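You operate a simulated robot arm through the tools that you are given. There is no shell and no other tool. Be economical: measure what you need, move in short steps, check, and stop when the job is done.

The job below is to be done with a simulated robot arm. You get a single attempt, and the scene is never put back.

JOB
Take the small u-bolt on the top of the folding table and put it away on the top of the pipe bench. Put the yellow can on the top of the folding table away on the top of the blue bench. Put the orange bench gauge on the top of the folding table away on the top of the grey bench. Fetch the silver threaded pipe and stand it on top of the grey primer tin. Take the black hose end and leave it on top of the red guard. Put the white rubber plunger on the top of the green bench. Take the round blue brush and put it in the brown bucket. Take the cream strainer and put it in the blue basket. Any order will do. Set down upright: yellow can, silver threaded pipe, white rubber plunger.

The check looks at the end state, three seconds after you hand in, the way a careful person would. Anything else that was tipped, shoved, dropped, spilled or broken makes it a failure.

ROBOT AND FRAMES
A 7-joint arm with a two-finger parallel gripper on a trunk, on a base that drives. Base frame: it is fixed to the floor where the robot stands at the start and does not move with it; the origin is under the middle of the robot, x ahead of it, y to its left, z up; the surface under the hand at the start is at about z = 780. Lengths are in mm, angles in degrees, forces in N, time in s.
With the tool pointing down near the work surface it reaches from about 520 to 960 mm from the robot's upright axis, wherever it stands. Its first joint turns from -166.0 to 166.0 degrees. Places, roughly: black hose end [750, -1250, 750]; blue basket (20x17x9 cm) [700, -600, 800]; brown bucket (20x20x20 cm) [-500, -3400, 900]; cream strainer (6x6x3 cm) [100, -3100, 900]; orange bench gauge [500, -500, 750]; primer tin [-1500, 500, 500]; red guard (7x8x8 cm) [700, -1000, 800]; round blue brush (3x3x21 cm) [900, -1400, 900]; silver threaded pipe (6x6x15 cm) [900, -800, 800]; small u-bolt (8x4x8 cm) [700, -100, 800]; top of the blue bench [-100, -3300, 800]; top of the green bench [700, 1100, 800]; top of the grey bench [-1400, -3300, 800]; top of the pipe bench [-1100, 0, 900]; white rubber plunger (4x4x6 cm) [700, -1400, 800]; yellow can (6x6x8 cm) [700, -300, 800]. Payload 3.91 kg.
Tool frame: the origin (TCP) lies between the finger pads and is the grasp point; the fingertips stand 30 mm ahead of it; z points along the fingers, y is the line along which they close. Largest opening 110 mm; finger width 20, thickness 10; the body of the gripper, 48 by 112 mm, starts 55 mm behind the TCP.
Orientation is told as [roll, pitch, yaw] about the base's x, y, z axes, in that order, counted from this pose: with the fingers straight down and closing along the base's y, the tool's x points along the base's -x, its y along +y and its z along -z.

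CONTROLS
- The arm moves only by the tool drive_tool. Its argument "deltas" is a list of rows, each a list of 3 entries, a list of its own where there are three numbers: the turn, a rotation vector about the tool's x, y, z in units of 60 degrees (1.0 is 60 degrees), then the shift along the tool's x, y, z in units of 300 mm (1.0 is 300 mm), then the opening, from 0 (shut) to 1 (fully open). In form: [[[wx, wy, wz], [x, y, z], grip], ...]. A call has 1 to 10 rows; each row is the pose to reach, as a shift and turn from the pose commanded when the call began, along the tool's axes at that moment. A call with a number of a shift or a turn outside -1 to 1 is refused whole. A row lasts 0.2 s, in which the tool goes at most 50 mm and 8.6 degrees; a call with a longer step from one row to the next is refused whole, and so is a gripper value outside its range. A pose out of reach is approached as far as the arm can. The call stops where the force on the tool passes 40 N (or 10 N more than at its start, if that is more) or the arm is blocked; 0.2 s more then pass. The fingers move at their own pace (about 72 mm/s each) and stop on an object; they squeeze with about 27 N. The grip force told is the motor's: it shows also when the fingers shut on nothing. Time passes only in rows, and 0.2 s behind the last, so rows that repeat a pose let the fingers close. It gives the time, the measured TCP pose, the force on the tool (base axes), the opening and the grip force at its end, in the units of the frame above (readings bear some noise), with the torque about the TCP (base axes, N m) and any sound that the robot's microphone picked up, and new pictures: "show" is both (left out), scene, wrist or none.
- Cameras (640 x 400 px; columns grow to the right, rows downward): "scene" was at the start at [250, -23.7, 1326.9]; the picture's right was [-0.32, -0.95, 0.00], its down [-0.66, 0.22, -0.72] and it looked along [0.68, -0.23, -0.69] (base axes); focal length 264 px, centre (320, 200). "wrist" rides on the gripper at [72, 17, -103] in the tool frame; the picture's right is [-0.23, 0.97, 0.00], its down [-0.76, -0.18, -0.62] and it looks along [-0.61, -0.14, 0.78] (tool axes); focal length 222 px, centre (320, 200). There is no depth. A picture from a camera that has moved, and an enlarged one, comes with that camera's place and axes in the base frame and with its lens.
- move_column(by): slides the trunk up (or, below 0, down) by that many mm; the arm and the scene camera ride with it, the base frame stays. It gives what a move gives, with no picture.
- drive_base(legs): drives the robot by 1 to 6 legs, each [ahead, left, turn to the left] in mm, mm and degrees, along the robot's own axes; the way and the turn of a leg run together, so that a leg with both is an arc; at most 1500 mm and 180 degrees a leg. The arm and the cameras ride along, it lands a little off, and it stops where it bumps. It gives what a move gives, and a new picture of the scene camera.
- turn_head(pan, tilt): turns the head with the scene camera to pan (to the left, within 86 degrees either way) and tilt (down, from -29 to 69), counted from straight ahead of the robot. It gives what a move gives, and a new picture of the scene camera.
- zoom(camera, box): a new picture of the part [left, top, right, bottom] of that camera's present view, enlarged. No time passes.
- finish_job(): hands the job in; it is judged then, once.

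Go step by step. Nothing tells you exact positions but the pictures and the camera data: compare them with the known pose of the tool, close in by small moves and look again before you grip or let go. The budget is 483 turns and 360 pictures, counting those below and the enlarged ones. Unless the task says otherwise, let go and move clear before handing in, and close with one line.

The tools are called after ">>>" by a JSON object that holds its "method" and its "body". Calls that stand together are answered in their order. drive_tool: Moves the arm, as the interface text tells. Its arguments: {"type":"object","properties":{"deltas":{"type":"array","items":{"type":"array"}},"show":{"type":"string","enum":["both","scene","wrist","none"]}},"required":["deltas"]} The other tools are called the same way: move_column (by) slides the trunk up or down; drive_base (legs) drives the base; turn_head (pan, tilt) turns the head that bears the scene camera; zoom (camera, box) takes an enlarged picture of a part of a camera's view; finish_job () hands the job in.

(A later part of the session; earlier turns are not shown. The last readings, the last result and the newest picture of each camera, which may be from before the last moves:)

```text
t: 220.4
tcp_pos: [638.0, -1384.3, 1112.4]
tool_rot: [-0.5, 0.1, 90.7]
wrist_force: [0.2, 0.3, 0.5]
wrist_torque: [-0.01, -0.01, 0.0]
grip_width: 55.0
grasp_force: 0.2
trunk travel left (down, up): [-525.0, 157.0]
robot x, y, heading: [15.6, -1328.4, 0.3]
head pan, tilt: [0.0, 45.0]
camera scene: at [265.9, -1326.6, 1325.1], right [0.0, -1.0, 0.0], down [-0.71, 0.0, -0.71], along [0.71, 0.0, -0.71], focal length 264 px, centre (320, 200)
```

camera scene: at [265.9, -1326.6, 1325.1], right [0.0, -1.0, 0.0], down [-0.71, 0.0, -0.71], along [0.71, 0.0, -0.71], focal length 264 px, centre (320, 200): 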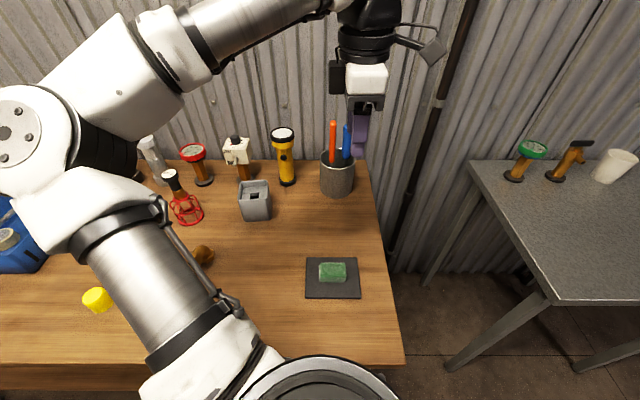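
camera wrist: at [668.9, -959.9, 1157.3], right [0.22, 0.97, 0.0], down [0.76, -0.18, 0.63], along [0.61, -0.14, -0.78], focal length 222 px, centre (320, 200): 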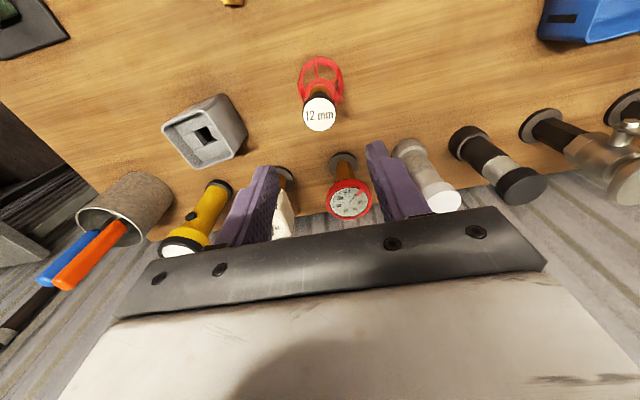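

>>> {"method": "drive_tool", "body": {"deltas": [[[0, 0, 0], [0, -0.15, 0], 0.5], [[0, 0, 0], [0.01, -0.3, 0], 0.5], [[0, 0, 0], [0.02, -0.45, 0], 0.5], [[0, 0, 0], [0.03, -0.6, 0], 0.5], [[0, 0, 0], [0.03, -0.74, 0], 0.5], [[0, 0, 0], [0.03, -0.8, 0.03], 0.5], [[0, 0, 0], [0.03, -0.8, 0.06], 0.5]]}}

>>> {"method": "zoom", "body": {"camera": "scene", "box": [270, 60, 430, 200]}}

```text
t: 222.0
tcp_pos: [878.2, -1391.8, 1092.9]
tool_rot: [-0.4, -0.1, 90.5]
wrist_force: [0.1, -0.8, -0.7]
wrist_torque: [0.01, 0.01, 0.0]
grip_width: 54.9
grasp_force: 0.1
trunk travel left (down, up): [-525.0, 157.0]
robot x, y, heading: [11.3, -1330.2, -0.1]
head pan, tilt: [0.0, 45.0]
camera scene: at [265.9, -1326.5, 1325.2], right [0.0, -1.0, 0.0], down [-0.71, 0.0, -0.71], along [0.71, 0.0, -0.71], focal length 264 px, centre (320, 200)
camera wrist: at [861.0, -1464.2, 1196.8], right [-0.98, 0.22, -0.01], down [0.17, 0.76, 0.62], along [0.14, 0.61, -0.78], focal length 222 px, centre (320, 200)
```

scene: 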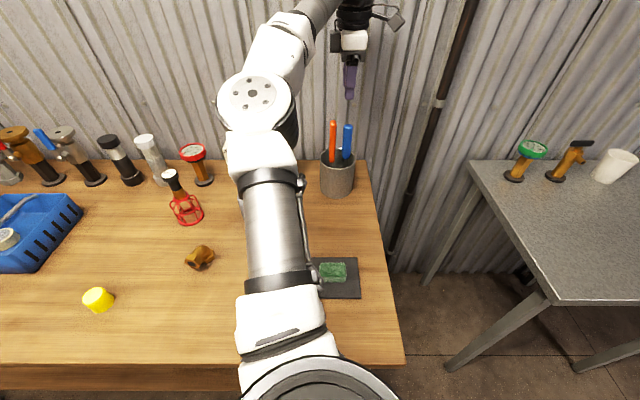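
wrist: 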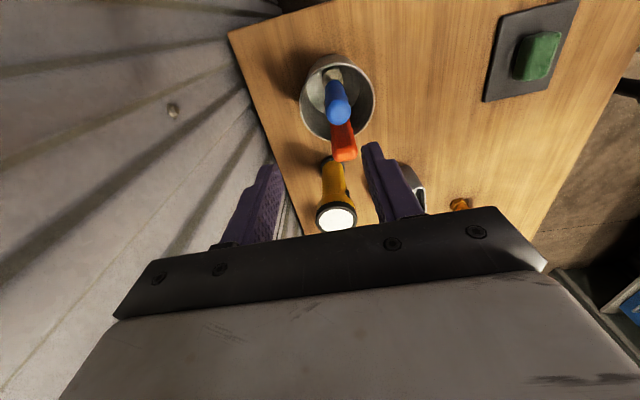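

```text
2.86 times, centred on (350, 130) of scene
camera zoom: at [265.9, -1326.5, 1325.2], right [0.0, -1.0, 0.0], down [-0.71, 0.0, -0.71], along [0.71, 0.0, -0.71], focal length 755 px, centre (234, 400)
```

zoom: 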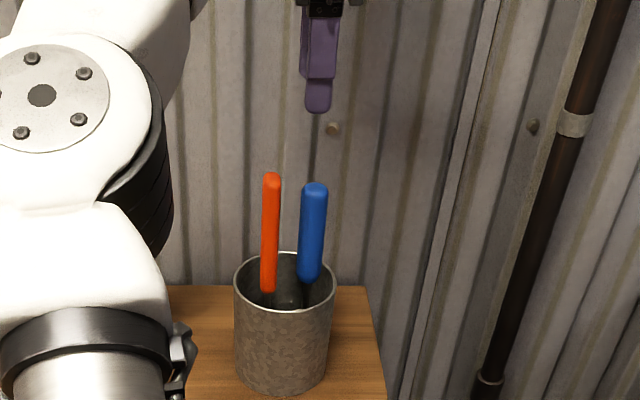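

>>> {"method": "drive_tool", "body": {"deltas": [[[0, 0, 0], [0.02, 0.071, 0.02], 0.55], [[0, 0, 0], [0.02, 0.071, 0.1], 0.55], [[0, 0, 0], [0.02, 0.071, 0.2], 0.55], [[0, 0, 0], [0.02, 0.071, 0.26], 0.55]]}}

>>> {"method": "zoom", "body": {"camera": "wrist", "box": [220, 40, 440, 240]}}

```text
t: 223.0
tcp_pos: [857.1, -1398.6, 1017.4]
tool_rot: [-0.4, 0.0, 90.5]
wrist_force: [0.4, -1.0, -1.0]
wrist_torque: [0.03, -0.02, 0.02]
grip_width: 60.2
grasp_force: 0.0
trunk travel left (down, up): [-525.0, 157.0]
robot x, y, heading: [11.4, -1330.5, 0.3]
head pan, tilt: [0.0, 45.0]
camera scene: at [266.0, -1326.5, 1325.1], right [0.0, -1.0, 0.0], down [-0.71, 0.0, -0.71], along [0.71, 0.0, -0.71], focal length 264 px, centre (320, 200)
camera wrist: at [839.0, -1470.4, 1120.4], right [-0.98, 0.22, -0.01], down [0.17, 0.76, 0.62], along [0.14, 0.61, -0.78], focal length 222 px, centre (320, 200)
```

scene: 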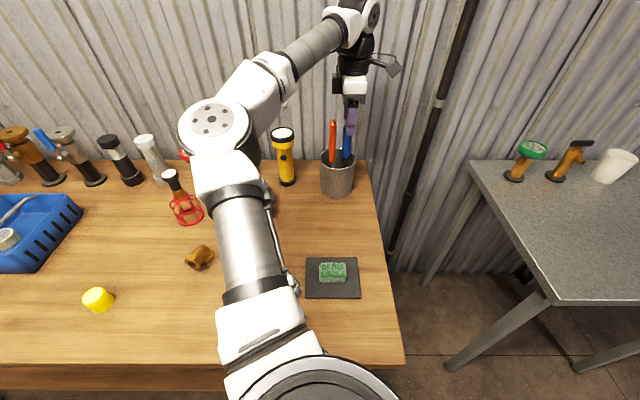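
wrist: 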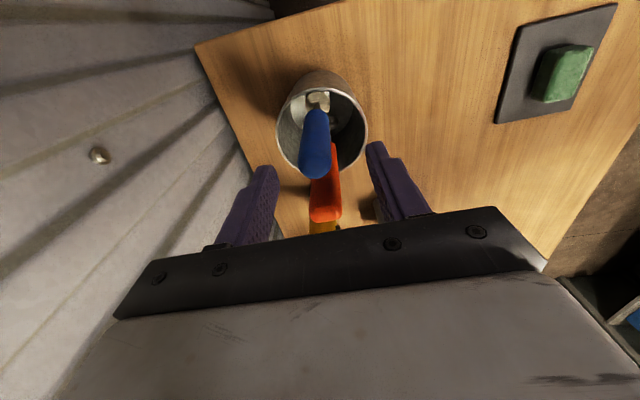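

```text
2.00 times, centred on (330, 140) of wrist
camera zoom: at [839.0, -1470.4, 1120.4], right [-0.98, 0.22, -0.01], down [0.17, 0.76, 0.62], along [0.14, 0.61, -0.78], focal length 444 px, centre (300, 320)
```

zoom: 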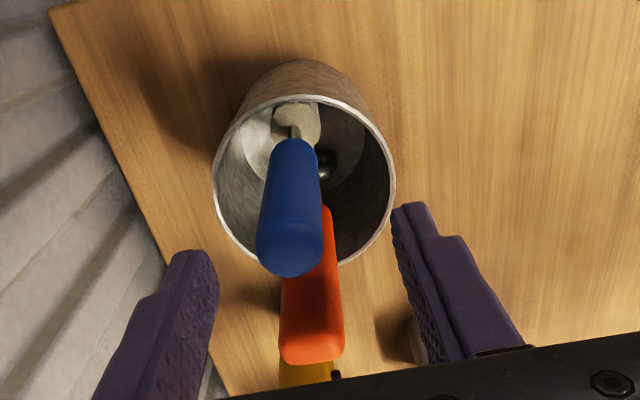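

>>> {"method": "drive_tool", "body": {"deltas": [[[0, 0, 0], [0.005, -0.005, 0.1], 0.55], [[0, 0, 0], [0.005, -0.005, 0.18], 0.55], [[0, 0, 0], [0.005, -0.005, 0.23], 0.55], [[0, 0, 0], [0.005, -0.005, 0.23], 0.1], [[0, 0, 0], [0.005, -0.005, 0.23], 0.1], [[0, 0, 0], [0.005, -0.005, 0.23], 0.1], [[0, 0, 0], [0.005, -0.005, 0.23], 0.1]]}}

```text
t: 224.6
tcp_pos: [858.4, -1401.7, 947.8]
tool_rot: [-0.4, 0.1, 90.5]
wrist_force: [-0.4, -0.2, -0.3]
wrist_torque: [0.01, 0.0, -0.02]
grip_width: 22.3
grasp_force: 26.9
trunk travel left (down, up): [-525.0, 157.0]
robot x, y, heading: [12.2, -1330.8, 0.3]
head pan, tilt: [0.0, 45.0]
camera scene: at [266.0, -1326.5, 1325.1], right [0.0, -1.0, 0.0], down [-0.71, 0.0, -0.71], along [0.71, 0.0, -0.71], focal length 264 px, centre (320, 200)
camera wrist: at [842.2, -1473.2, 1050.9], right [-0.98, 0.22, -0.01], down [0.17, 0.76, 0.62], along [0.14, 0.61, -0.78], focal length 222 px, centre (320, 200)
```

scene: 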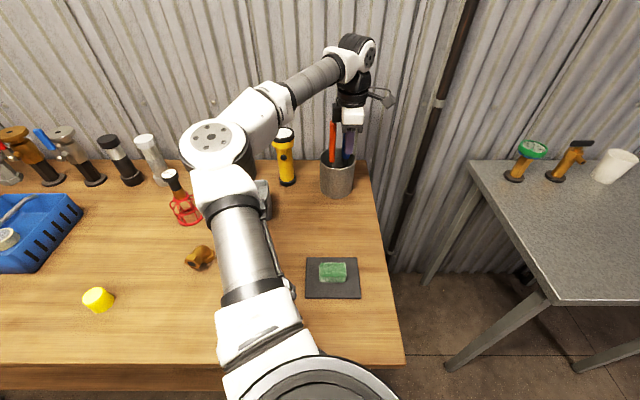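
wrist: 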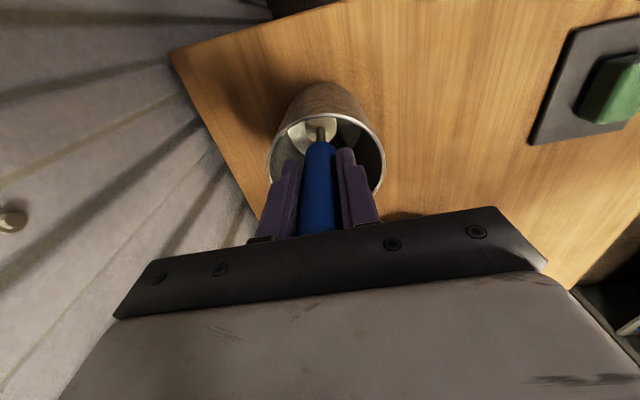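

Gripped. Lift straight up out of the cup.

>>> {"method": "drive_tool", "body": {"deltas": [[[0, 0, 0], [0, 0, -0.06], 0.1], [[0, 0, 0], [0, 0, -0.14], 0.1], [[0, 0, 0], [0, 0, -0.24], 0.1], [[0, 0, 0], [0, 0, -0.34], 0.1], [[0, 0, 0], [0, 0, -0.46], 0.1], [[0, 0, 0], [0, 0, -0.6], 0.1]]}}

```text
t: 226.0
tcp_pos: [857.3, -1401.0, 1128.0]
tool_rot: [-0.4, 0.1, 90.5]
wrist_force: [0.4, 0.5, 0.1]
wrist_torque: [-0.01, 0.01, 0.03]
grip_width: 22.1
grasp_force: 26.7
trunk travel left (down, up): [-525.0, 157.0]
robot x, y, heading: [11.5, -1327.7, 0.2]
head pan, tilt: [0.0, 45.0]
camera scene: at [265.5, -1326.8, 1325.2], right [0.0, -1.0, 0.0], down [-0.71, 0.0, -0.71], along [0.71, 0.0, -0.71], focal length 264 px, centre (320, 200)
camera wrist: at [840.5, -1472.2, 1230.9], right [-0.98, 0.22, -0.01], down [0.17, 0.76, 0.62], along [0.14, 0.61, -0.78], focal length 222 px, centre (320, 200)
```

scene: 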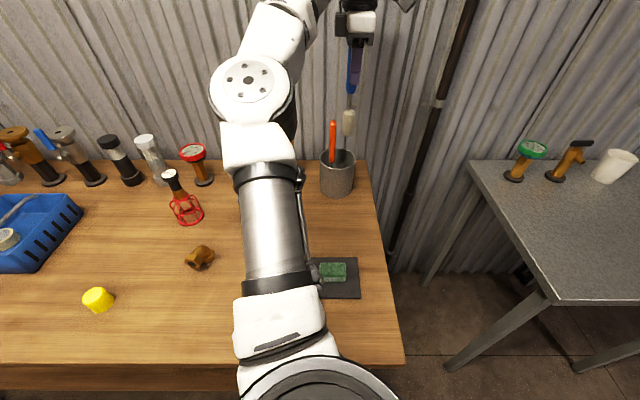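
wrist: 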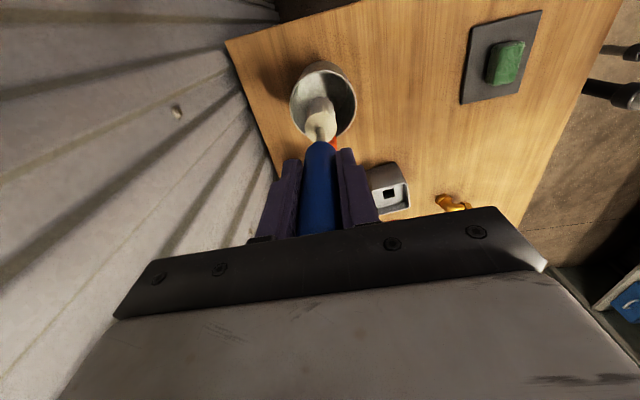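

Raise the trunk, retract the arm and drive to the bucket at the blue bench.

>>> {"method": "move_column", "body": {"by": 150}}

>>> {"method": "drive_tool", "body": {"deltas": [[[0, 0, 0], [0, 0.15, 0], 0.1], [[0, 0, 0], [0, 0.3, 0], 0.1], [[0, 0, 0], [0, 0.45, 0], 0.1], [[0, 0, 0], [0, 0.6, 0], 0.1], [[0, 0, 0], [0, 0.75, 0], 0.1], [[0, 0, 0], [0, 0.9, 0], 0.1], [[0, 0, 0], [0, 1.0, 0], 0.1]], "show": "none"}}

>>> {"method": "drive_base", "body": {"legs": [[-260, 0, 0], [0, 0, -90], [1000, -195, 0]]}}

```text
t: 227.8
tcp_pos: [858.0, -1399.8, 1276.9]
tool_rot: [-0.5, 0.1, 90.6]
wrist_force: [-0.1, -0.5, -0.3]
wrist_torque: [-0.02, 0.03, 0.03]
grip_width: 22.2
grasp_force: 26.7
trunk travel left (down, up): [-675.0, 7.0]
robot x, y, heading: [12.0, -1331.7, 0.2]
head pan, tilt: [0.0, 45.0]
```

```text
t: 229.4
tcp_pos: [556.2, -1401.1, 1275.1]
tool_rot: [-0.4, 0.0, 90.6]
wrist_force: [0.0, 0.5, -1.5]
wrist_torque: [-0.01, -0.02, -0.01]
grip_width: 22.5
grasp_force: 27.2
trunk travel left (down, up): [-675.0, 7.0]
robot x, y, heading: [8.4, -1329.2, 0.2]
head pan, tilt: [0.0, 45.0]
```

```text
t: 239.9
tcp_pos: [-473.2, -2875.3, 1274.2]
tool_rot: [-0.3, 0.1, 1.6]
wrist_force: [-0.4, 0.0, 0.3]
wrist_torque: [0.0, 0.01, 0.03]
grip_width: 22.4
grasp_force: 26.6
trunk travel left (down, up): [-675.0, 7.0]
robot x, y, heading: [-409.5, -2328.4, -88.8]
head pan, tilt: [0.0, 45.0]
camera scene: at [-403.4, -2578.0, 1475.1], right [-1.0, -0.02, 0.0], down [-0.02, 0.71, -0.71], along [0.02, -0.71, -0.71], focal length 264 px, centre (320, 200)
```

scene: 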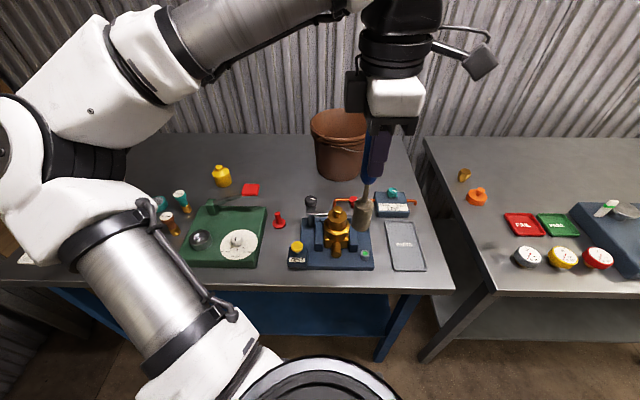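

>>> {"method": "drive_base", "body": {"legs": [[180, 0, -1.2]]}}

>>> {"method": "drive_tool", "body": {"deltas": [[[0, 0, 0], [0, -0.15, 0], 0.1], [[0, 0, 0], [0, -0.3, 0], 0.1], [[0, 0, 0], [0, -0.45, 0], 0.1], [[0, 0, 0], [0, -0.6, 0], 0.1], [[0, 0, 0], [0, -0.75, 0], 0.1], [[0, 0, 0], [0, -0.9, 0], 0.1]]}}

```text
t: 241.4
tcp_pos: [-480.9, -3052.2, 1273.5]
tool_rot: [-0.2, 0.1, 0.5]
wrist_force: [0.3, -0.3, -1.7]
wrist_torque: [0.03, -0.02, 0.01]
grip_width: 22.0
grasp_force: 27.2
trunk travel left (down, up): [-675.0, 7.0]
robot x, y, heading: [-406.7, -2505.8, -90.0]
head pan, tilt: [0.0, 45.0]
camera scene: at [-405.8, -2756.7, 1474.9], right [-1.0, 0.0, 0.0], down [0.0, 0.71, -0.71], along [0.0, -0.71, -0.71], focal length 264 px, centre (320, 200)
```

scene: 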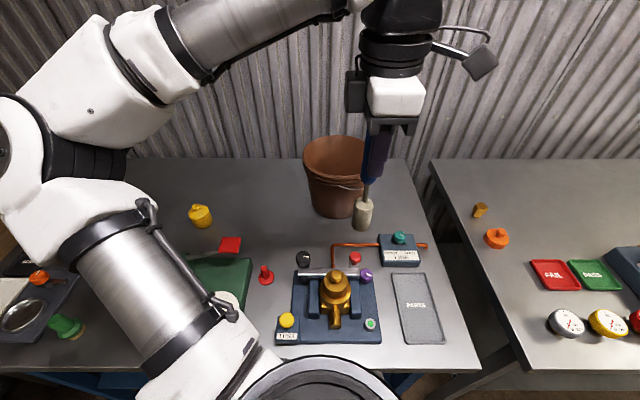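

```text
t: 242.8
tcp_pos: [-480.6, -3322.6, 1274.9]
tool_rot: [-0.3, 0.0, 0.5]
wrist_force: [0.8, -0.7, -0.4]
wrist_torque: [0.01, -0.03, -0.02]
grip_width: 22.1
grasp_force: 27.0
trunk travel left (down, up): [-675.0, 7.0]
robot x, y, heading: [-409.3, -2508.7, -89.5]
head pan, tilt: [0.0, 45.0]
camera scene: at [-406.4, -2756.5, 1474.9], right [-1.0, 0.0, 0.0], down [0.0, 0.71, -0.71], along [0.0, -0.71, -0.71], focal length 264 px, centre (320, 200)
camera wrist: at [-552.2, -3305.7, 1377.6], right [0.22, 0.98, -0.01], down [0.76, -0.17, 0.62], along [0.61, -0.14, -0.78], focal length 222 px, centre (320, 200)
```

scene: 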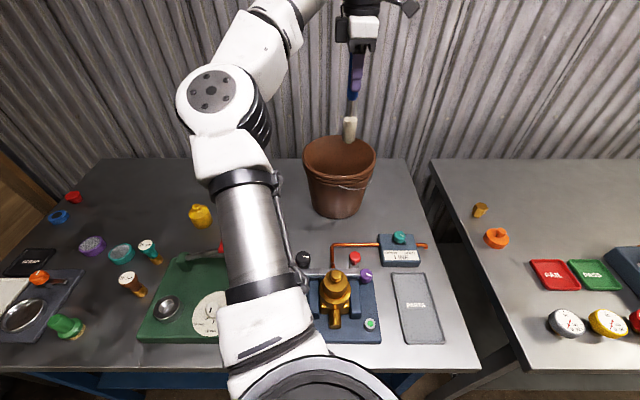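
wrist: 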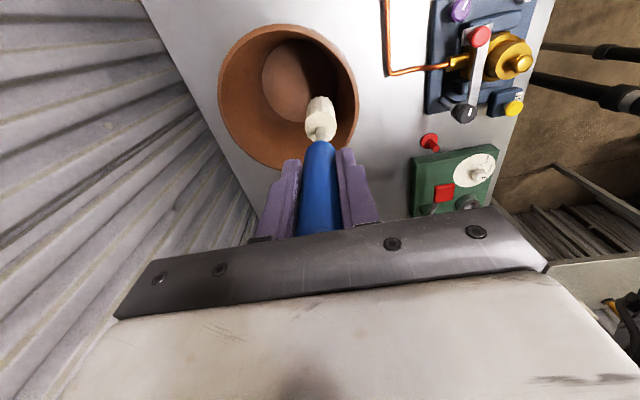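

>>> {"method": "drive_tool", "body": {"deltas": [[[0, 0, 0], [-0.04, -0.12, 0], 0.1], [[0, 0, 0], [-0.04, -0.165, 0.1], 0.1], [[0, 0, 0], [-0.04, -0.165, 0.24], 0.1], [[0, 0, 0], [-0.04, -0.165, 0.38], 0.1], [[0, 0, 0], [-0.04, -0.165, 0.5], 0.1]]}}

```text
t: 244.1
tcp_pos: [-465.1, -3372.9, 1125.8]
tool_rot: [-0.4, 0.0, 0.6]
wrist_force: [-0.7, -0.1, -0.4]
wrist_torque: [0.02, -0.01, 0.0]
grip_width: 22.1
grasp_force: 27.4
trunk travel left (down, up): [-675.0, 7.0]
robot x, y, heading: [-409.9, -2508.3, -89.9]
head pan, tilt: [0.0, 45.0]
camera scene: at [-405.7, -2756.3, 1475.1], right [-1.0, 0.0, 0.0], down [0.0, 0.71, -0.71], along [0.0, -0.71, -0.71], focal length 264 px, centre (320, 200)
camera wrist: at [-538.4, -3355.9, 1229.3], right [0.22, 0.98, -0.01], down [0.76, -0.17, 0.62], along [0.61, -0.14, -0.78], focal length 222 px, centre (320, 200)
```

scene: 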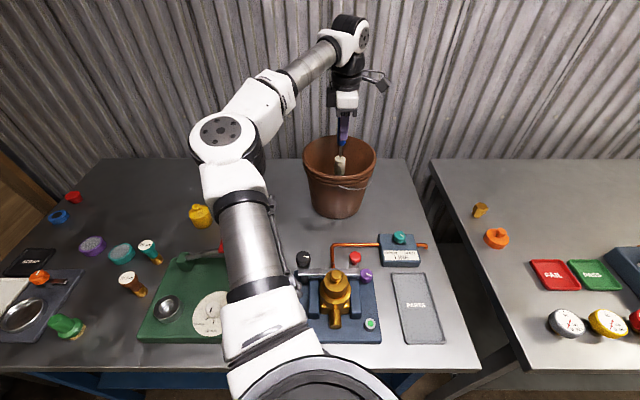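
wrist: 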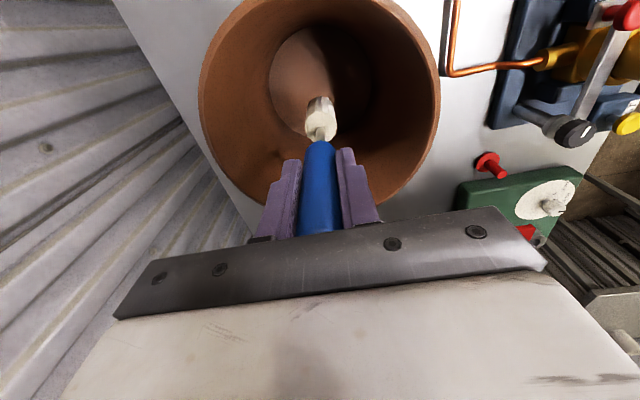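

>>> {"method": "drive_tool", "body": {"deltas": [[[0, 0, 0], [0, 0, 0.08], 0.1], [[0, 0, 0], [0, 0, 0.16], 0.1], [[0, 0, 0], [0, 0, 0.22], 0.1], [[0, 0, 0], [0, 0, 0.27], 0.1], [[0, 0, 0], [0, 0, 0.3], 0.1], [[0, 0, 0], [0, 0, 0.32], 0.1]]}}

```text
t: 245.4
tcp_pos: [-465.1, -3372.0, 1030.8]
tool_rot: [-0.4, -0.1, 0.5]
wrist_force: [-0.4, 0.3, 0.4]
wrist_torque: [0.01, -0.02, 0.03]
grip_width: 22.0
grasp_force: 26.9
trunk travel left (down, up): [-675.0, 7.0]
robot x, y, heading: [-406.8, -2507.7, -89.9]
head pan, tilt: [0.0, 45.0]
camera scene: at [-405.8, -2755.9, 1475.1], right [-1.0, 0.0, 0.0], down [0.0, 0.71, -0.71], along [0.0, -0.71, -0.71], focal length 264 px, centre (320, 200)
camera wrist: at [-537.3, -3355.9, 1134.3], right [0.22, 0.98, -0.01], down [0.76, -0.17, 0.62], along [0.61, -0.14, -0.78], focal length 222 px, centre (320, 200)
```

scene: 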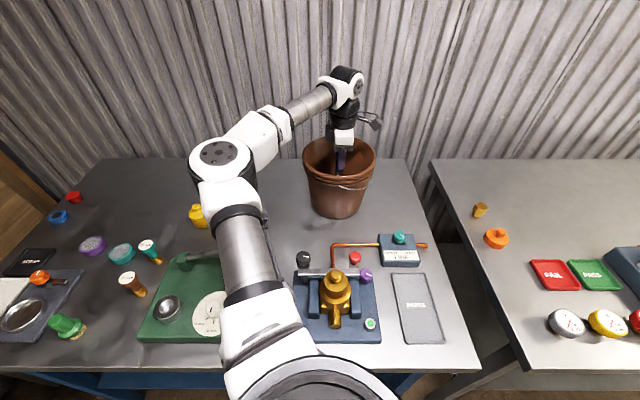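
wrist: 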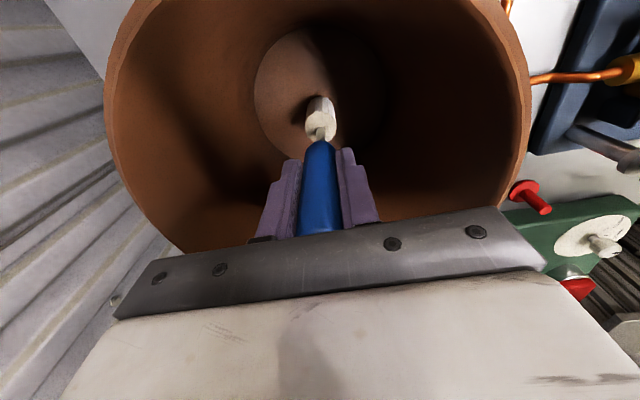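

>>> {"method": "drive_tool", "body": {"deltas": [[[0, 0, 0], [0, 0, 0.015], 0.1], [[0, 0, 0], [0, 0, 0.03], 0.1], [[0, 0, 0], [0, 0, 0.045], 0.1], [[0, 0, 0], [0, 0, 0.06], 0.1]], "show": "none"}}

```text
t: 246.4
tcp_pos: [-464.4, -3371.8, 1016.3]
tool_rot: [-0.8, 0.1, 0.6]
wrist_force: [1.1, 0.8, 20.5]
wrist_torque: [0.23, -0.19, 0.0]
grip_width: 22.2
grasp_force: 27.0
trunk travel left (down, up): [-675.0, 7.0]
robot x, y, heading: [-410.7, -2507.6, -89.6]
head pan, tilt: [0.0, 45.0]
```

Contact with the bucket's bottom. Release and rise.

>>> {"method": "drive_tool", "body": {"deltas": [[[0, 0, 0], [0, 0, -0.01], 0.1], [[0, 0, 0], [0, 0, -0.01], 0.5], [[0, 0, 0], [0, 0, -0.01], 0.5], [[0, 0, 0], [0, 0, -0.1], 0.5], [[0, 0, 0], [0, 0, -0.24], 0.5], [[0, 0, 0], [0, 0, -0.38], 0.5], [[0, 0, 0], [0, 0, -0.52], 0.5], [[0, 0, 0], [0, 0.15, -0.55], 0.5], [[0, 0, 0], [0, 0.3, -0.55], 0.5]]}}

```text
t: 248.4
tcp_pos: [-467.8, -3282.8, 1179.5]
tool_rot: [-0.4, 0.0, 0.5]
wrist_force: [0.6, 1.0, -0.5]
wrist_torque: [0.01, 0.01, -0.01]
grip_width: 55.2
grasp_force: 0.1
trunk travel left (down, up): [-675.0, 7.0]
robot x, y, heading: [-408.9, -2503.9, -89.8]
head pan, tilt: [0.0, 45.0]
camera scene: at [-405.7, -2755.2, 1475.3], right [-1.0, 0.0, 0.0], down [0.0, 0.71, -0.71], along [0.0, -0.71, -0.71], focal length 264 px, centre (320, 200)
camera wrist: at [-539.9, -3265.6, 1281.7], right [0.22, 0.98, -0.01], down [0.76, -0.17, 0.62], along [0.61, -0.14, -0.78], focal length 222 px, centre (320, 200)
```

scene: 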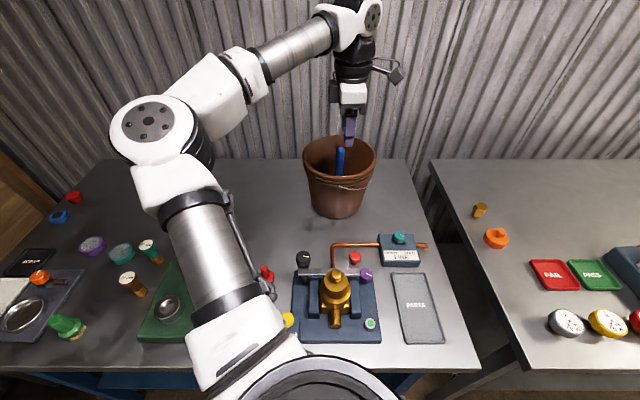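
wrist: 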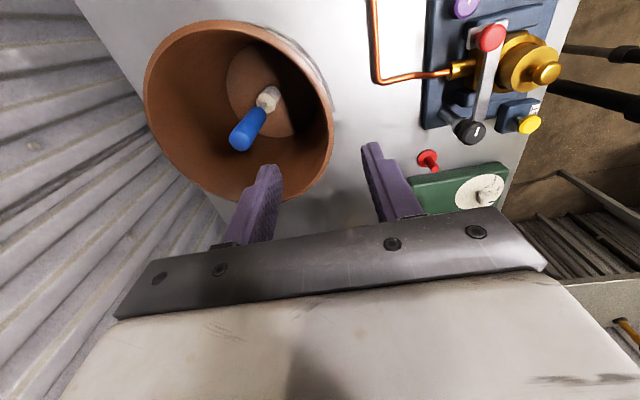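

Brush is in the bucket. Retract, restore wrist and trunk, and return for the gauge.

>>> {"method": "drive_tool", "body": {"deltas": [[[0, 0, 0.14], [0, 0.15, 0], 0.5], [[0, 0, 0.28], [0, 0.3, 0], 0.5], [[0, 0, 0.42], [0, 0.45, 0], 0.5], [[0, 0, 0.56], [0, 0.6, 0], 0.7], [[0, 0, 0.7], [-0.05, 0.75, 0], 0.8], [[0, 0, 0.84], [-0.1, 0.8, 0], 0.8], [[0, 0, 0.98], [-0.15, 0.8, 0], 0.8]], "show": "none"}}

>>> {"method": "drive_tool", "body": {"deltas": [[[0, 0, 0.14], [0, 0, 0], 0.8], [[0, 0, 0.28], [0, 0, 0], 0.8], [[0, 0, 0.42], [0, 0, 0], 0.8], [[0, 0, 0.52], [0, 0, 0], 0.8]], "show": "none"}}

>>> {"method": "drive_base", "body": {"legs": [[-1450, 160, 0], [-550, 0, 0], [0, 0, 90]]}}

>>> {"method": "move_column", "body": {"by": -150}}

```text
t: 250.1
tcp_pos: [-422.0, -3041.4, 1174.5]
tool_rot: [-0.2, -0.3, -58.3]
wrist_force: [0.1, 0.2, 0.0]
wrist_torque: [0.01, 0.0, 0.04]
grip_width: 88.1
grasp_force: 0.0
trunk travel left (down, up): [-675.0, 7.0]
robot x, y, heading: [-410.7, -2504.6, -89.9]
head pan, tilt: [0.0, 45.0]
```

```text
t: 251.1
tcp_pos: [-424.2, -3041.5, 1176.3]
tool_rot: [-0.1, -0.4, -89.6]
wrist_force: [0.2, -0.2, 0.6]
wrist_torque: [0.0, 0.02, -0.02]
grip_width: 88.0
grasp_force: 0.1
trunk travel left (down, up): [-675.0, 7.0]
robot x, y, heading: [-410.6, -2507.2, -89.7]
head pan, tilt: [0.0, 45.0]
```

```text
t: 265.0
tcp_pos: [251.4, -508.3, 1175.5]
tool_rot: [-0.1, -0.5, 1.3]
wrist_force: [0.8, 0.0, -0.5]
wrist_torque: [0.04, 0.03, -0.03]
grip_width: 87.8
grasp_force: 0.0
trunk travel left (down, up): [-675.0, 7.0]
robot x, y, heading: [-280.2, -498.0, 0.7]
head pan, tilt: [0.0, 45.0]
camera scene: at [-29.1, -494.4, 1475.1], right [0.02, -1.0, 0.0], down [-0.71, -0.01, -0.71], along [0.71, 0.01, -0.71], focal length 264 px, centre (320, 200)
```

scene: 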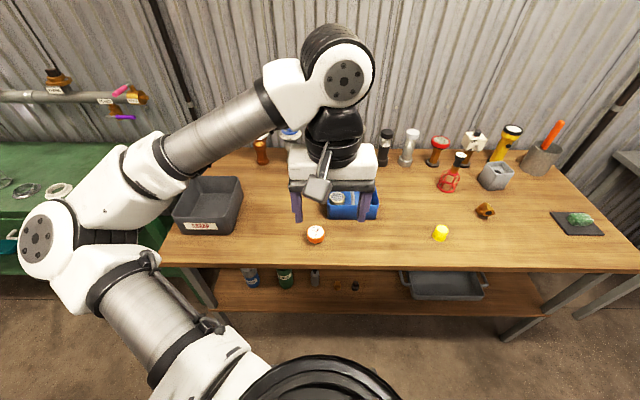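

```text
t: 266.7
tcp_pos: [251.5, -508.4, 1024.7]
tool_rot: [-0.1, -0.4, 1.3]
wrist_force: [-0.1, -0.6, 0.1]
wrist_torque: [0.0, -0.01, 0.0]
grip_width: 87.8
grasp_force: 0.0
trunk travel left (down, up): [-525.0, 157.0]
robot x, y, heading: [-284.2, -501.7, 1.1]
head pan, tilt: [0.0, 45.0]
```

>>> {"method": "drive_base", "body": {"legs": [[180, 0, -1]]}}

>>> {"method": "zoom", "body": {"camera": "scene", "box": [220, 220, 380, 320]}}

```text
t: 268.2
tcp_pos: [429.9, -514.5, 1025.0]
tool_rot: [0.0, -0.4, 0.4]
wrist_force: [0.9, 0.2, -0.3]
wrist_torque: [0.01, 0.0, -0.02]
grip_width: 88.3
grasp_force: 0.0
trunk travel left (down, up): [-525.0, 157.0]
robot x, y, heading: [-105.0, -497.1, 0.2]
head pan, tilt: [0.0, 45.0]
camera scene: at [149.7, -496.7, 1325.0], right [0.0, -1.0, 0.0], down [-0.71, 0.0, -0.71], along [0.71, 0.0, -0.71], focal length 264 px, centre (320, 200)
```

scene: 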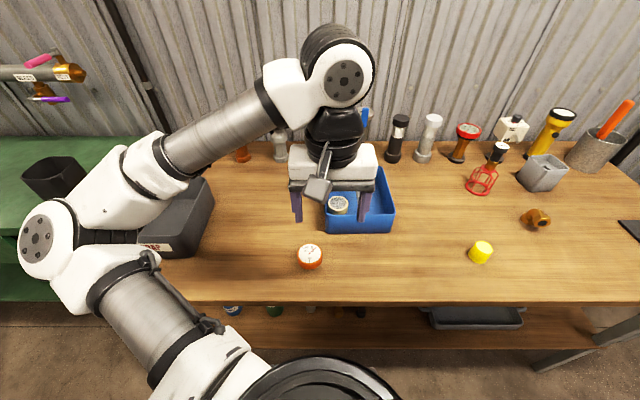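

```text
4.00 times, centred on (300, 270) of scene
camera zoom: at [149.7, -496.7, 1325.0], right [0.0, -1.0, 0.0], down [-0.71, 0.0, -0.71], along [0.71, 0.0, -0.71], focal length 1057 px, centre (400, -80)
```

zoom: 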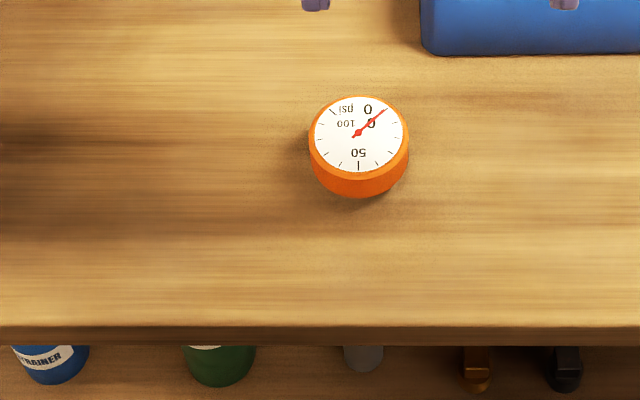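

>>> {"method": "drive_tool", "body": {"deltas": [[[0, 0, 0], [-0.1, 0.07, 0.08], 0.8], [[0, 0, 0], [-0.207, 0.137, 0.15], 0.8], [[0, 0, 0], [-0.207, 0.137, 0.3], 0.8], [[0, 0, 0], [-0.207, 0.137, 0.42], 0.8], [[0, 0, 0], [-0.207, 0.137, 0.42], 0.8]], "show": "wrist"}}

```text
t: 269.4
tcp_pos: [491.5, -474.0, 898.6]
tool_rot: [-0.1, -0.4, 0.4]
wrist_force: [0.0, 0.6, 0.0]
wrist_torque: [-0.04, 0.0, -0.02]
grip_width: 88.2
grasp_force: 0.1
trunk travel left (down, up): [-525.0, 157.0]
robot x, y, heading: [-106.0, -496.5, 0.0]
head pan, tilt: [0.0, 45.0]
camera wrist: at [418.2, -457.1, 1001.5], right [0.22, 0.98, 0.0], down [0.76, -0.17, 0.63], along [0.61, -0.14, -0.78], focal length 222 px, centre (320, 200)
```

wrist: 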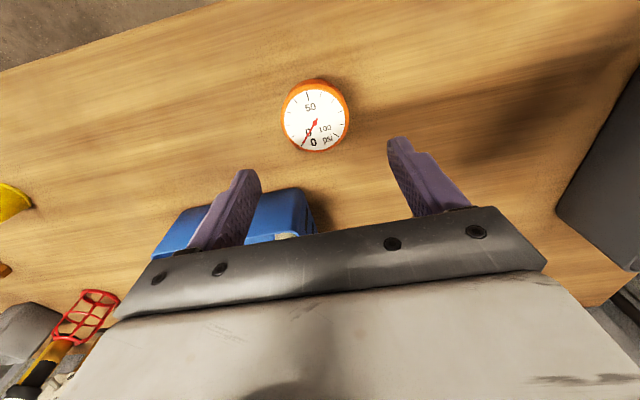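

>>> {"method": "drive_tool", "body": {"deltas": [[[0, 0, 0], [0.03, -0.005, 0.12], 0.8], [[0, 0, 0], [0.03, -0.005, 0.2], 0.8]], "show": "wrist"}}

```text
t: 270.0
tcp_pos: [484.5, -476.4, 837.7]
tool_rot: [-0.1, -0.4, 0.6]
wrist_force: [0.6, -0.4, 0.0]
wrist_torque: [-0.01, 0.04, 0.02]
grip_width: 87.9
grasp_force: 0.1
trunk travel left (down, up): [-525.0, 157.0]
robot x, y, heading: [-104.1, -498.1, 0.3]
head pan, tilt: [0.0, 45.0]
camera wrist: at [410.5, -458.6, 941.4], right [0.22, 0.98, 0.0], down [0.76, -0.17, 0.63], along [0.61, -0.14, -0.78], focal length 222 px, centre (320, 200)
```

wrist: 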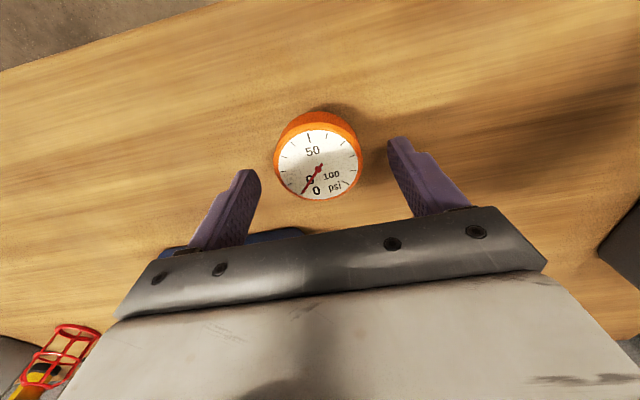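

>>> {"method": "drive_tool", "body": {"deltas": [[[0, 0, 0], [0.008, 0, 0.07], 0.8], [[0, 0, 0], [0.008, 0, 0.07], 0.3], [[0, 0, 0], [0.008, 0, 0.07], 0.3], [[0, 0, 0], [0.008, 0, 0.07], 0.3], [[0, 0, 0], [0.008, 0, 0.0], 0.3], [[0, 0, 0], [0.008, 0, -0.15], 0.3], [[0, 0, 0], [0.008, 0, -0.3], 0.3], [[0, 0, 0], [0.008, 0, -0.45], 0.3], [[0, 0, 0], [0.0, 0, -0.6], 0.3], [[0, 0, 0], [0.0, 0, -0.7], 0.3]]}}

```text
t: 272.2
tcp_pos: [481.7, -476.7, 1049.6]
tool_rot: [-0.1, -0.4, 0.3]
wrist_force: [0.0, -0.5, -2.6]
wrist_torque: [0.0, -0.01, -0.05]
grip_width: 55.0
grasp_force: 27.3
trunk travel left (down, up): [-525.0, 157.0]
robot x, y, heading: [-102.6, -500.5, 0.1]
head pan, tilt: [0.0, 45.0]
camera scene: at [149.2, -496.7, 1325.1], right [0.0, -1.0, 0.0], down [-0.71, 0.0, -0.71], along [0.71, 0.0, -0.71], focal length 264 px, centre (320, 200)
camera wrist: at [408.9, -459.3, 1152.2], right [0.22, 0.98, 0.0], down [0.76, -0.17, 0.63], along [0.61, -0.14, -0.78], focal length 222 px, centre (320, 200)
```

scene: 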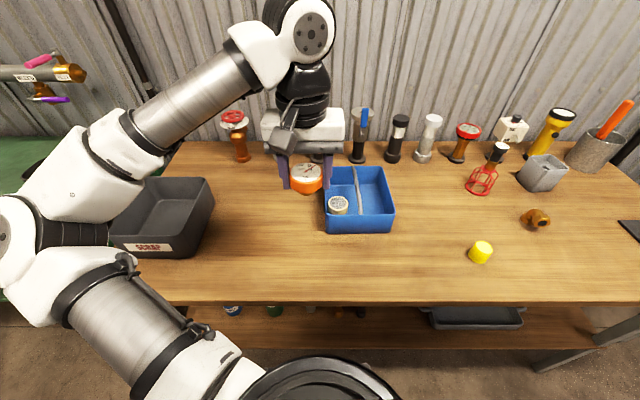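
wrist: 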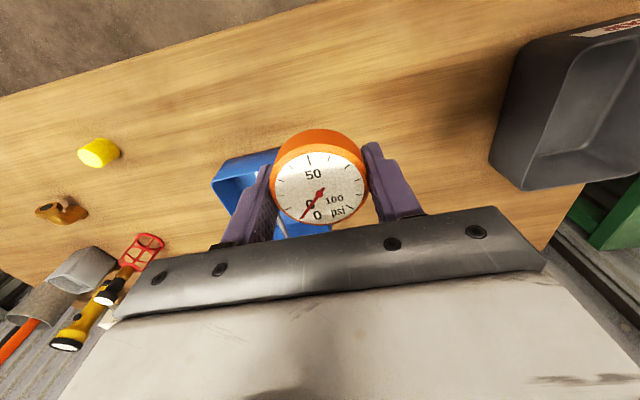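

Gauge held. Drive to the grey bench.

>>> {"method": "drive_base", "body": {"legs": [[-170, 0, 0], [0, 0, -90], [1400, 0, 0], [480, -600, 0]]}}

```text
t: 288.9
tcp_pos: [-806.5, -2968.1, 1049.8]
tool_rot: [0.0, -0.4, -88.3]
wrist_force: [0.3, -0.3, -2.7]
wrist_torque: [-0.03, 0.02, 0.0]
grip_width: 54.9
grasp_force: 26.8
trunk travel left (down, up): [-525.0, 157.0]
robot x, y, heading: [-846.8, -2383.9, -88.8]
head pan, tilt: [0.0, 45.0]
camera scene: at [-835.4, -2630.0, 1325.1], right [-1.0, -0.02, 0.0], down [-0.02, 0.71, -0.71], along [0.02, -0.71, -0.71], focal length 264 px, centre (320, 200)
```

scene: 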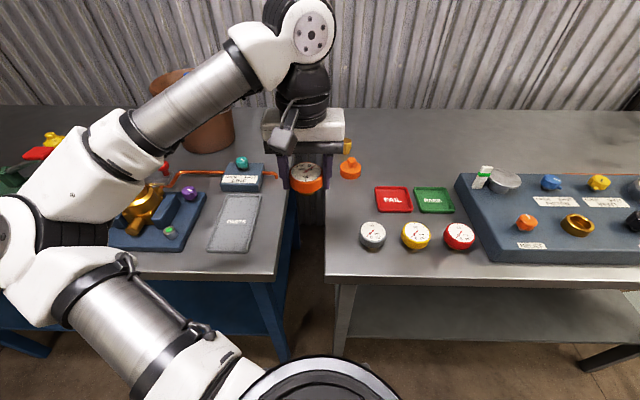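

There's a clear area behind the PASS/FAIL trays, around (-1110, -3290). Move the base over and reach there.

>>> {"method": "drive_base", "body": {"legs": [[100, -230, -1.2]]}}

>>> {"method": "drive_tool", "body": {"deltas": [[[0, 0, 0], [-0.15, 0, 0], 0.3], [[0, 0, 0], [-0.3, -0.02, 0], 0.3], [[0, 0, 0], [-0.45, -0.05, 0], 0.3], [[0, 0, 0], [-0.6, -0.08, 0], 0.3], [[0, 0, 0], [-0.72, -0.1, 0], 0.3]]}}

```text
t: 291.2
tcp_pos: [-1045.7, -3068.5, 1049.8]
tool_rot: [0.0, -0.4, -89.8]
wrist_force: [-1.1, 0.1, -2.8]
wrist_torque: [0.03, -0.01, 0.0]
grip_width: 55.2
grasp_force: 26.6
trunk travel left (down, up): [-525.0, 157.0]
robot x, y, heading: [-1069.5, -2480.8, -90.0]
head pan, tilt: [0.0, 45.0]
camera scene: at [-1066.5, -2730.9, 1325.1], right [-1.0, 0.0, 0.0], down [0.0, 0.71, -0.71], along [0.0, -0.71, -0.71], focal length 264 px, centre (320, 200)
```

scene: 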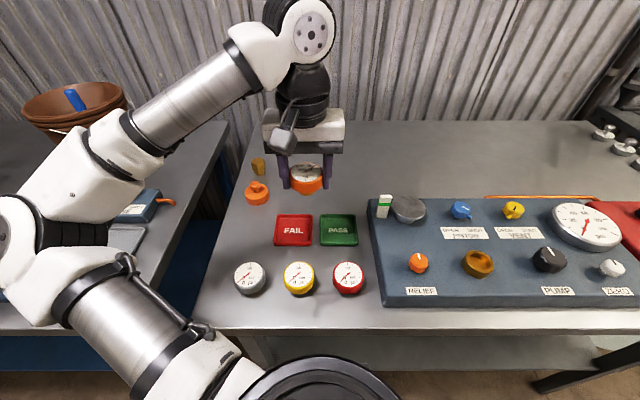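

```text
t: 292.4
tcp_pos: [-1072.8, -3284.3, 1050.2]
tool_rot: [-0.1, -0.4, -89.6]
wrist_force: [-0.3, -0.3, -1.6]
wrist_torque: [0.0, -0.02, -0.02]
grip_width: 54.9
grasp_force: 27.3
trunk travel left (down, up): [-525.0, 157.0]
robot x, y, heading: [-1069.2, -2483.3, -89.9]
head pan, tilt: [0.0, 45.0]
camera scene: at [-1066.5, -2731.1, 1325.0], right [-1.0, 0.0, 0.0], down [0.0, 0.71, -0.71], along [0.0, -0.71, -0.71], focal length 264 px, centre (320, 200)
camera wrist: at [-1056.5, -3210.4, 1152.8], right [0.98, -0.22, 0.0], down [-0.17, -0.76, 0.63], along [-0.14, -0.61, -0.78], focal length 222 px, centre (320, 200)
```

scene: 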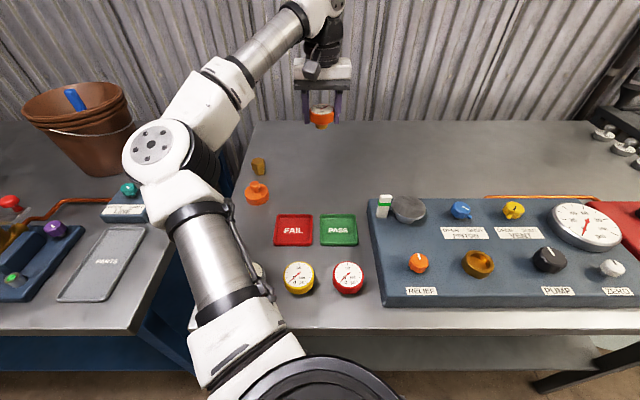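
wrist: 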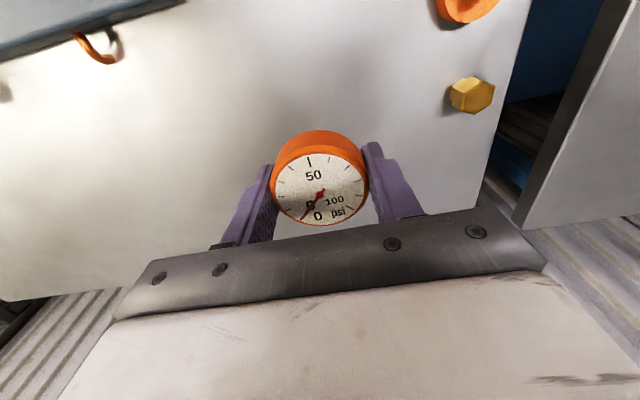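

>>> {"method": "drive_tool", "body": {"deltas": [[[0, 0, 0], [0.05, 0, 0.12], 0.3], [[0, 0, 0], [0.05, 0, 0.26], 0.3], [[0, 0, 0], [0.05, 0, 0.4], 0.3], [[0, 0, 0], [0.05, 0, 0.5], 0.3], [[0, 0, 0], [0.05, 0, 0.53], 0.3], [[0, 0, 0], [0.05, 0, 0.55], 0.3], [[0, 0, 0], [0.05, 0, 0.565], 0.3], [[0, 0, 0], [0.05, 0, 0.58], 0.3]], "show": "scene"}}

```text
t: 294.2
tcp_pos: [-1073.8, -3270.1, 879.6]
tool_rot: [-0.1, -0.7, -89.5]
wrist_force: [1.9, -3.7, 26.9]
wrist_torque: [-0.01, -0.01, -0.01]
grip_width: 54.8
grasp_force: 27.0
trunk travel left (down, up): [-525.0, 157.0]
robot x, y, heading: [-1066.3, -2481.8, -90.1]
head pan, tilt: [0.0, 45.0]
camera scene: at [-1066.1, -2728.4, 1326.0], right [-1.0, 0.0, 0.0], down [0.0, 0.71, -0.71], along [0.0, -0.71, -0.71], focal length 264 px, centre (320, 200)
```

scene: 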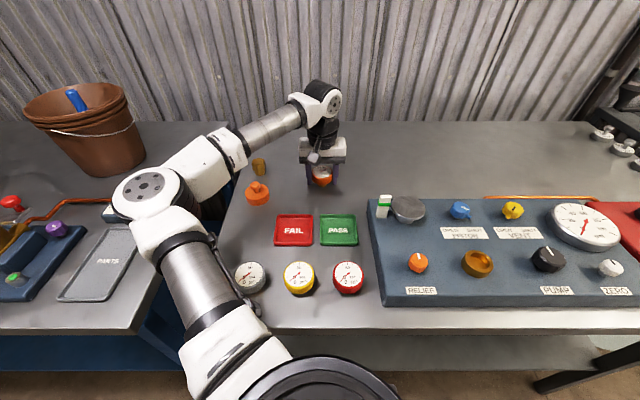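

Contact. Release and rise.

>>> {"method": "drive_tool", "body": {"deltas": [[[0, 0, 0], [0, 0, -0.006], 0.3], [[0, 0, 0], [0, 0, -0.006], 0.8], [[0, 0, 0], [0, 0, -0.006], 0.8], [[0, 0, 0], [0, 0, -0.12], 0.8], [[0, 0, 0], [0, 0, -0.27], 0.8], [[0, 0, 0], [0, 0, -0.42], 0.8], [[0, 0, 0], [0, 0, -0.57], 0.8], [[0, 0, 0], [0.15, 0, -0.57], 0.8], [[0, 0, 0], [0.3, 0, -0.57], 0.8], [[0, 0, 0], [0.45, 0, -0.57], 0.8]], "show": "scene"}}

>>> {"method": "turn_head", "body": {"pan": -86, "tilt": 20}}

```text
t: 296.4
tcp_pos: [-1077.6, -3133.8, 1048.9]
tool_rot: [-0.2, -0.4, -89.6]
wrist_force: [0.0, -1.2, -0.2]
wrist_torque: [0.03, 0.01, -0.01]
grip_width: 87.8
grasp_force: 0.2
trunk travel left (down, up): [-525.0, 157.0]
robot x, y, heading: [-1069.4, -2479.3, -89.9]
head pan, tilt: [0.0, 45.0]
camera scene: at [-1066.2, -2730.4, 1325.2], right [-1.0, 0.0, 0.0], down [0.0, 0.71, -0.71], along [0.0, -0.71, -0.71], focal length 264 px, centre (320, 200)
```

scene: 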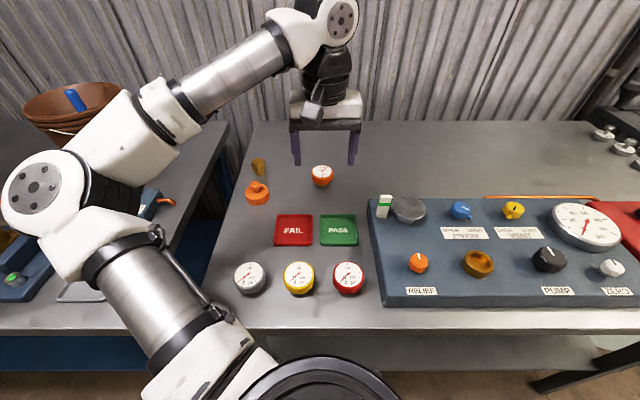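

```text
t: 298.0
tcp_pos: [-1075.6, -3135.1, 1048.1]
tool_rot: [-0.1, -0.4, -89.6]
wrist_force: [-0.3, -0.4, 0.6]
wrist_torque: [0.01, 0.04, -0.03]
grip_width: 88.0
grasp_force: 0.0
trunk travel left (down, up): [-525.0, 157.0]
robot x, y, heading: [-1069.1, -2479.9, -90.0]
head pan, tilt: [-85.9, 20.0]
camera scene: at [-1159.1, -2655.9, 1363.8], right [-0.07, 1.0, 0.0], down [0.34, 0.02, -0.94], along [-0.94, -0.07, -0.34], focal length 264 px, centre (320, 200)
```

scene: 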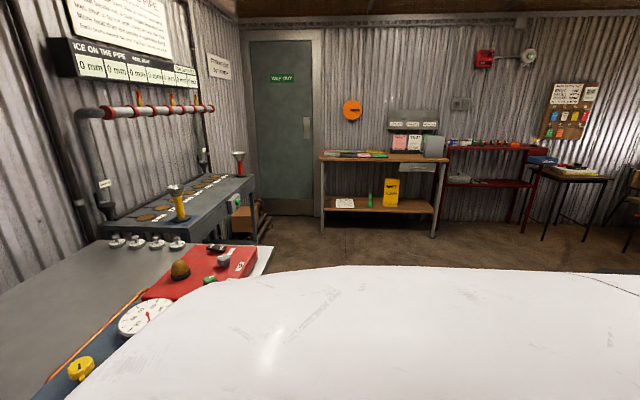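

The gauge is placed. I'll explore westward to look behind the pipework wall for the primer tin.

>>> {"method": "drive_tool", "body": {"deltas": [[[0, 0, 0], [0.1, 0, 0], 0.5], [[0, 0, 0], [0.22, 0, 0], 0.5]], "show": "none"}}

>>> {"method": "drive_base", "body": {"legs": [[-250, 0, 0], [0, 0, -90], [700, 0, 0]]}}

>>> {"method": "turn_head", "body": {"pan": -70, "tilt": 20}}

```text
t: 298.6
tcp_pos: [-1075.7, -3066.9, 1047.1]
tool_rot: [0.0, -0.4, -89.7]
wrist_force: [-0.3, -0.1, -0.7]
wrist_torque: [0.05, -0.05, 0.02]
grip_width: 55.1
grasp_force: 0.1
trunk travel left (down, up): [-525.0, 157.0]
robot x, y, heading: [-1069.5, -2478.6, -90.0]
head pan, tilt: [-85.9, 20.0]
```

```text
t: 307.8
tcp_pos: [-2350.5, -2235.7, 1046.3]
tool_rot: [-0.1, -0.4, -179.4]
wrist_force: [-0.5, -0.9, 0.1]
wrist_torque: [0.02, 0.0, -0.02]
grip_width: 55.1
grasp_force: 0.0
trunk travel left (down, up): [-525.0, 157.0]
robot x, y, heading: [-1763.8, -2238.1, -179.6]
head pan, tilt: [-85.9, 20.0]
camera scene: at [-1938.8, -2146.0, 1363.8], right [1.0, 0.07, 0.0], down [0.03, -0.34, -0.94], along [-0.07, 0.94, -0.34], focal length 264 px, centre (320, 200)
```

scene: 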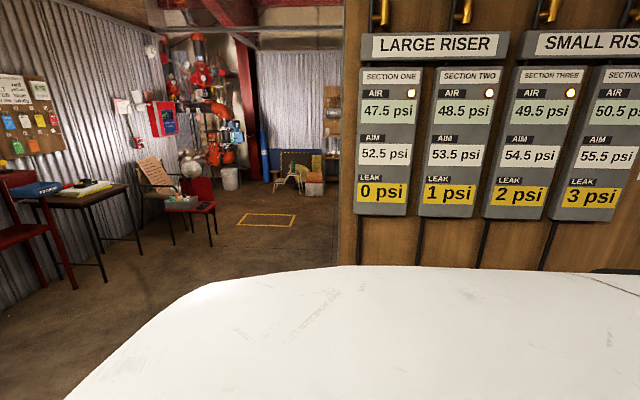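

```text
t: 308.6
tcp_pos: [-2349.8, -2237.4, 1045.9]
tool_rot: [0.0, -0.4, -179.4]
wrist_force: [0.8, -0.4, -0.6]
wrist_torque: [0.01, 0.04, -0.01]
grip_width: 54.9
grasp_force: 0.1
trunk travel left (down, up): [-525.0, 157.0]
robot x, y, heading: [-1762.9, -2244.2, -179.8]
head pan, tilt: [-70.0, 20.0]
camera scene: at [-1963.8, -2151.4, 1363.8], right [0.94, 0.34, 0.0], down [0.12, -0.32, -0.94], along [-0.32, 0.88, -0.34], focal length 264 px, centre (320, 200)
```

scene: 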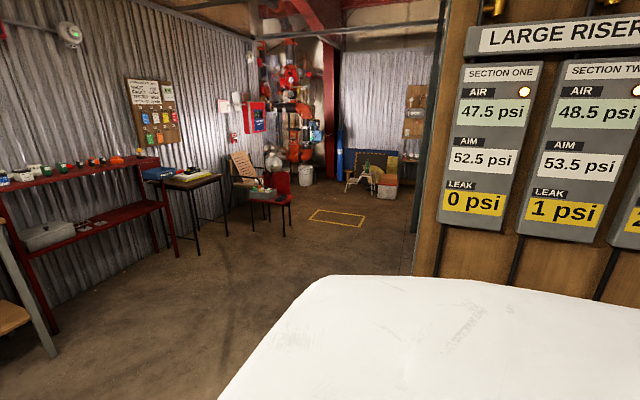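

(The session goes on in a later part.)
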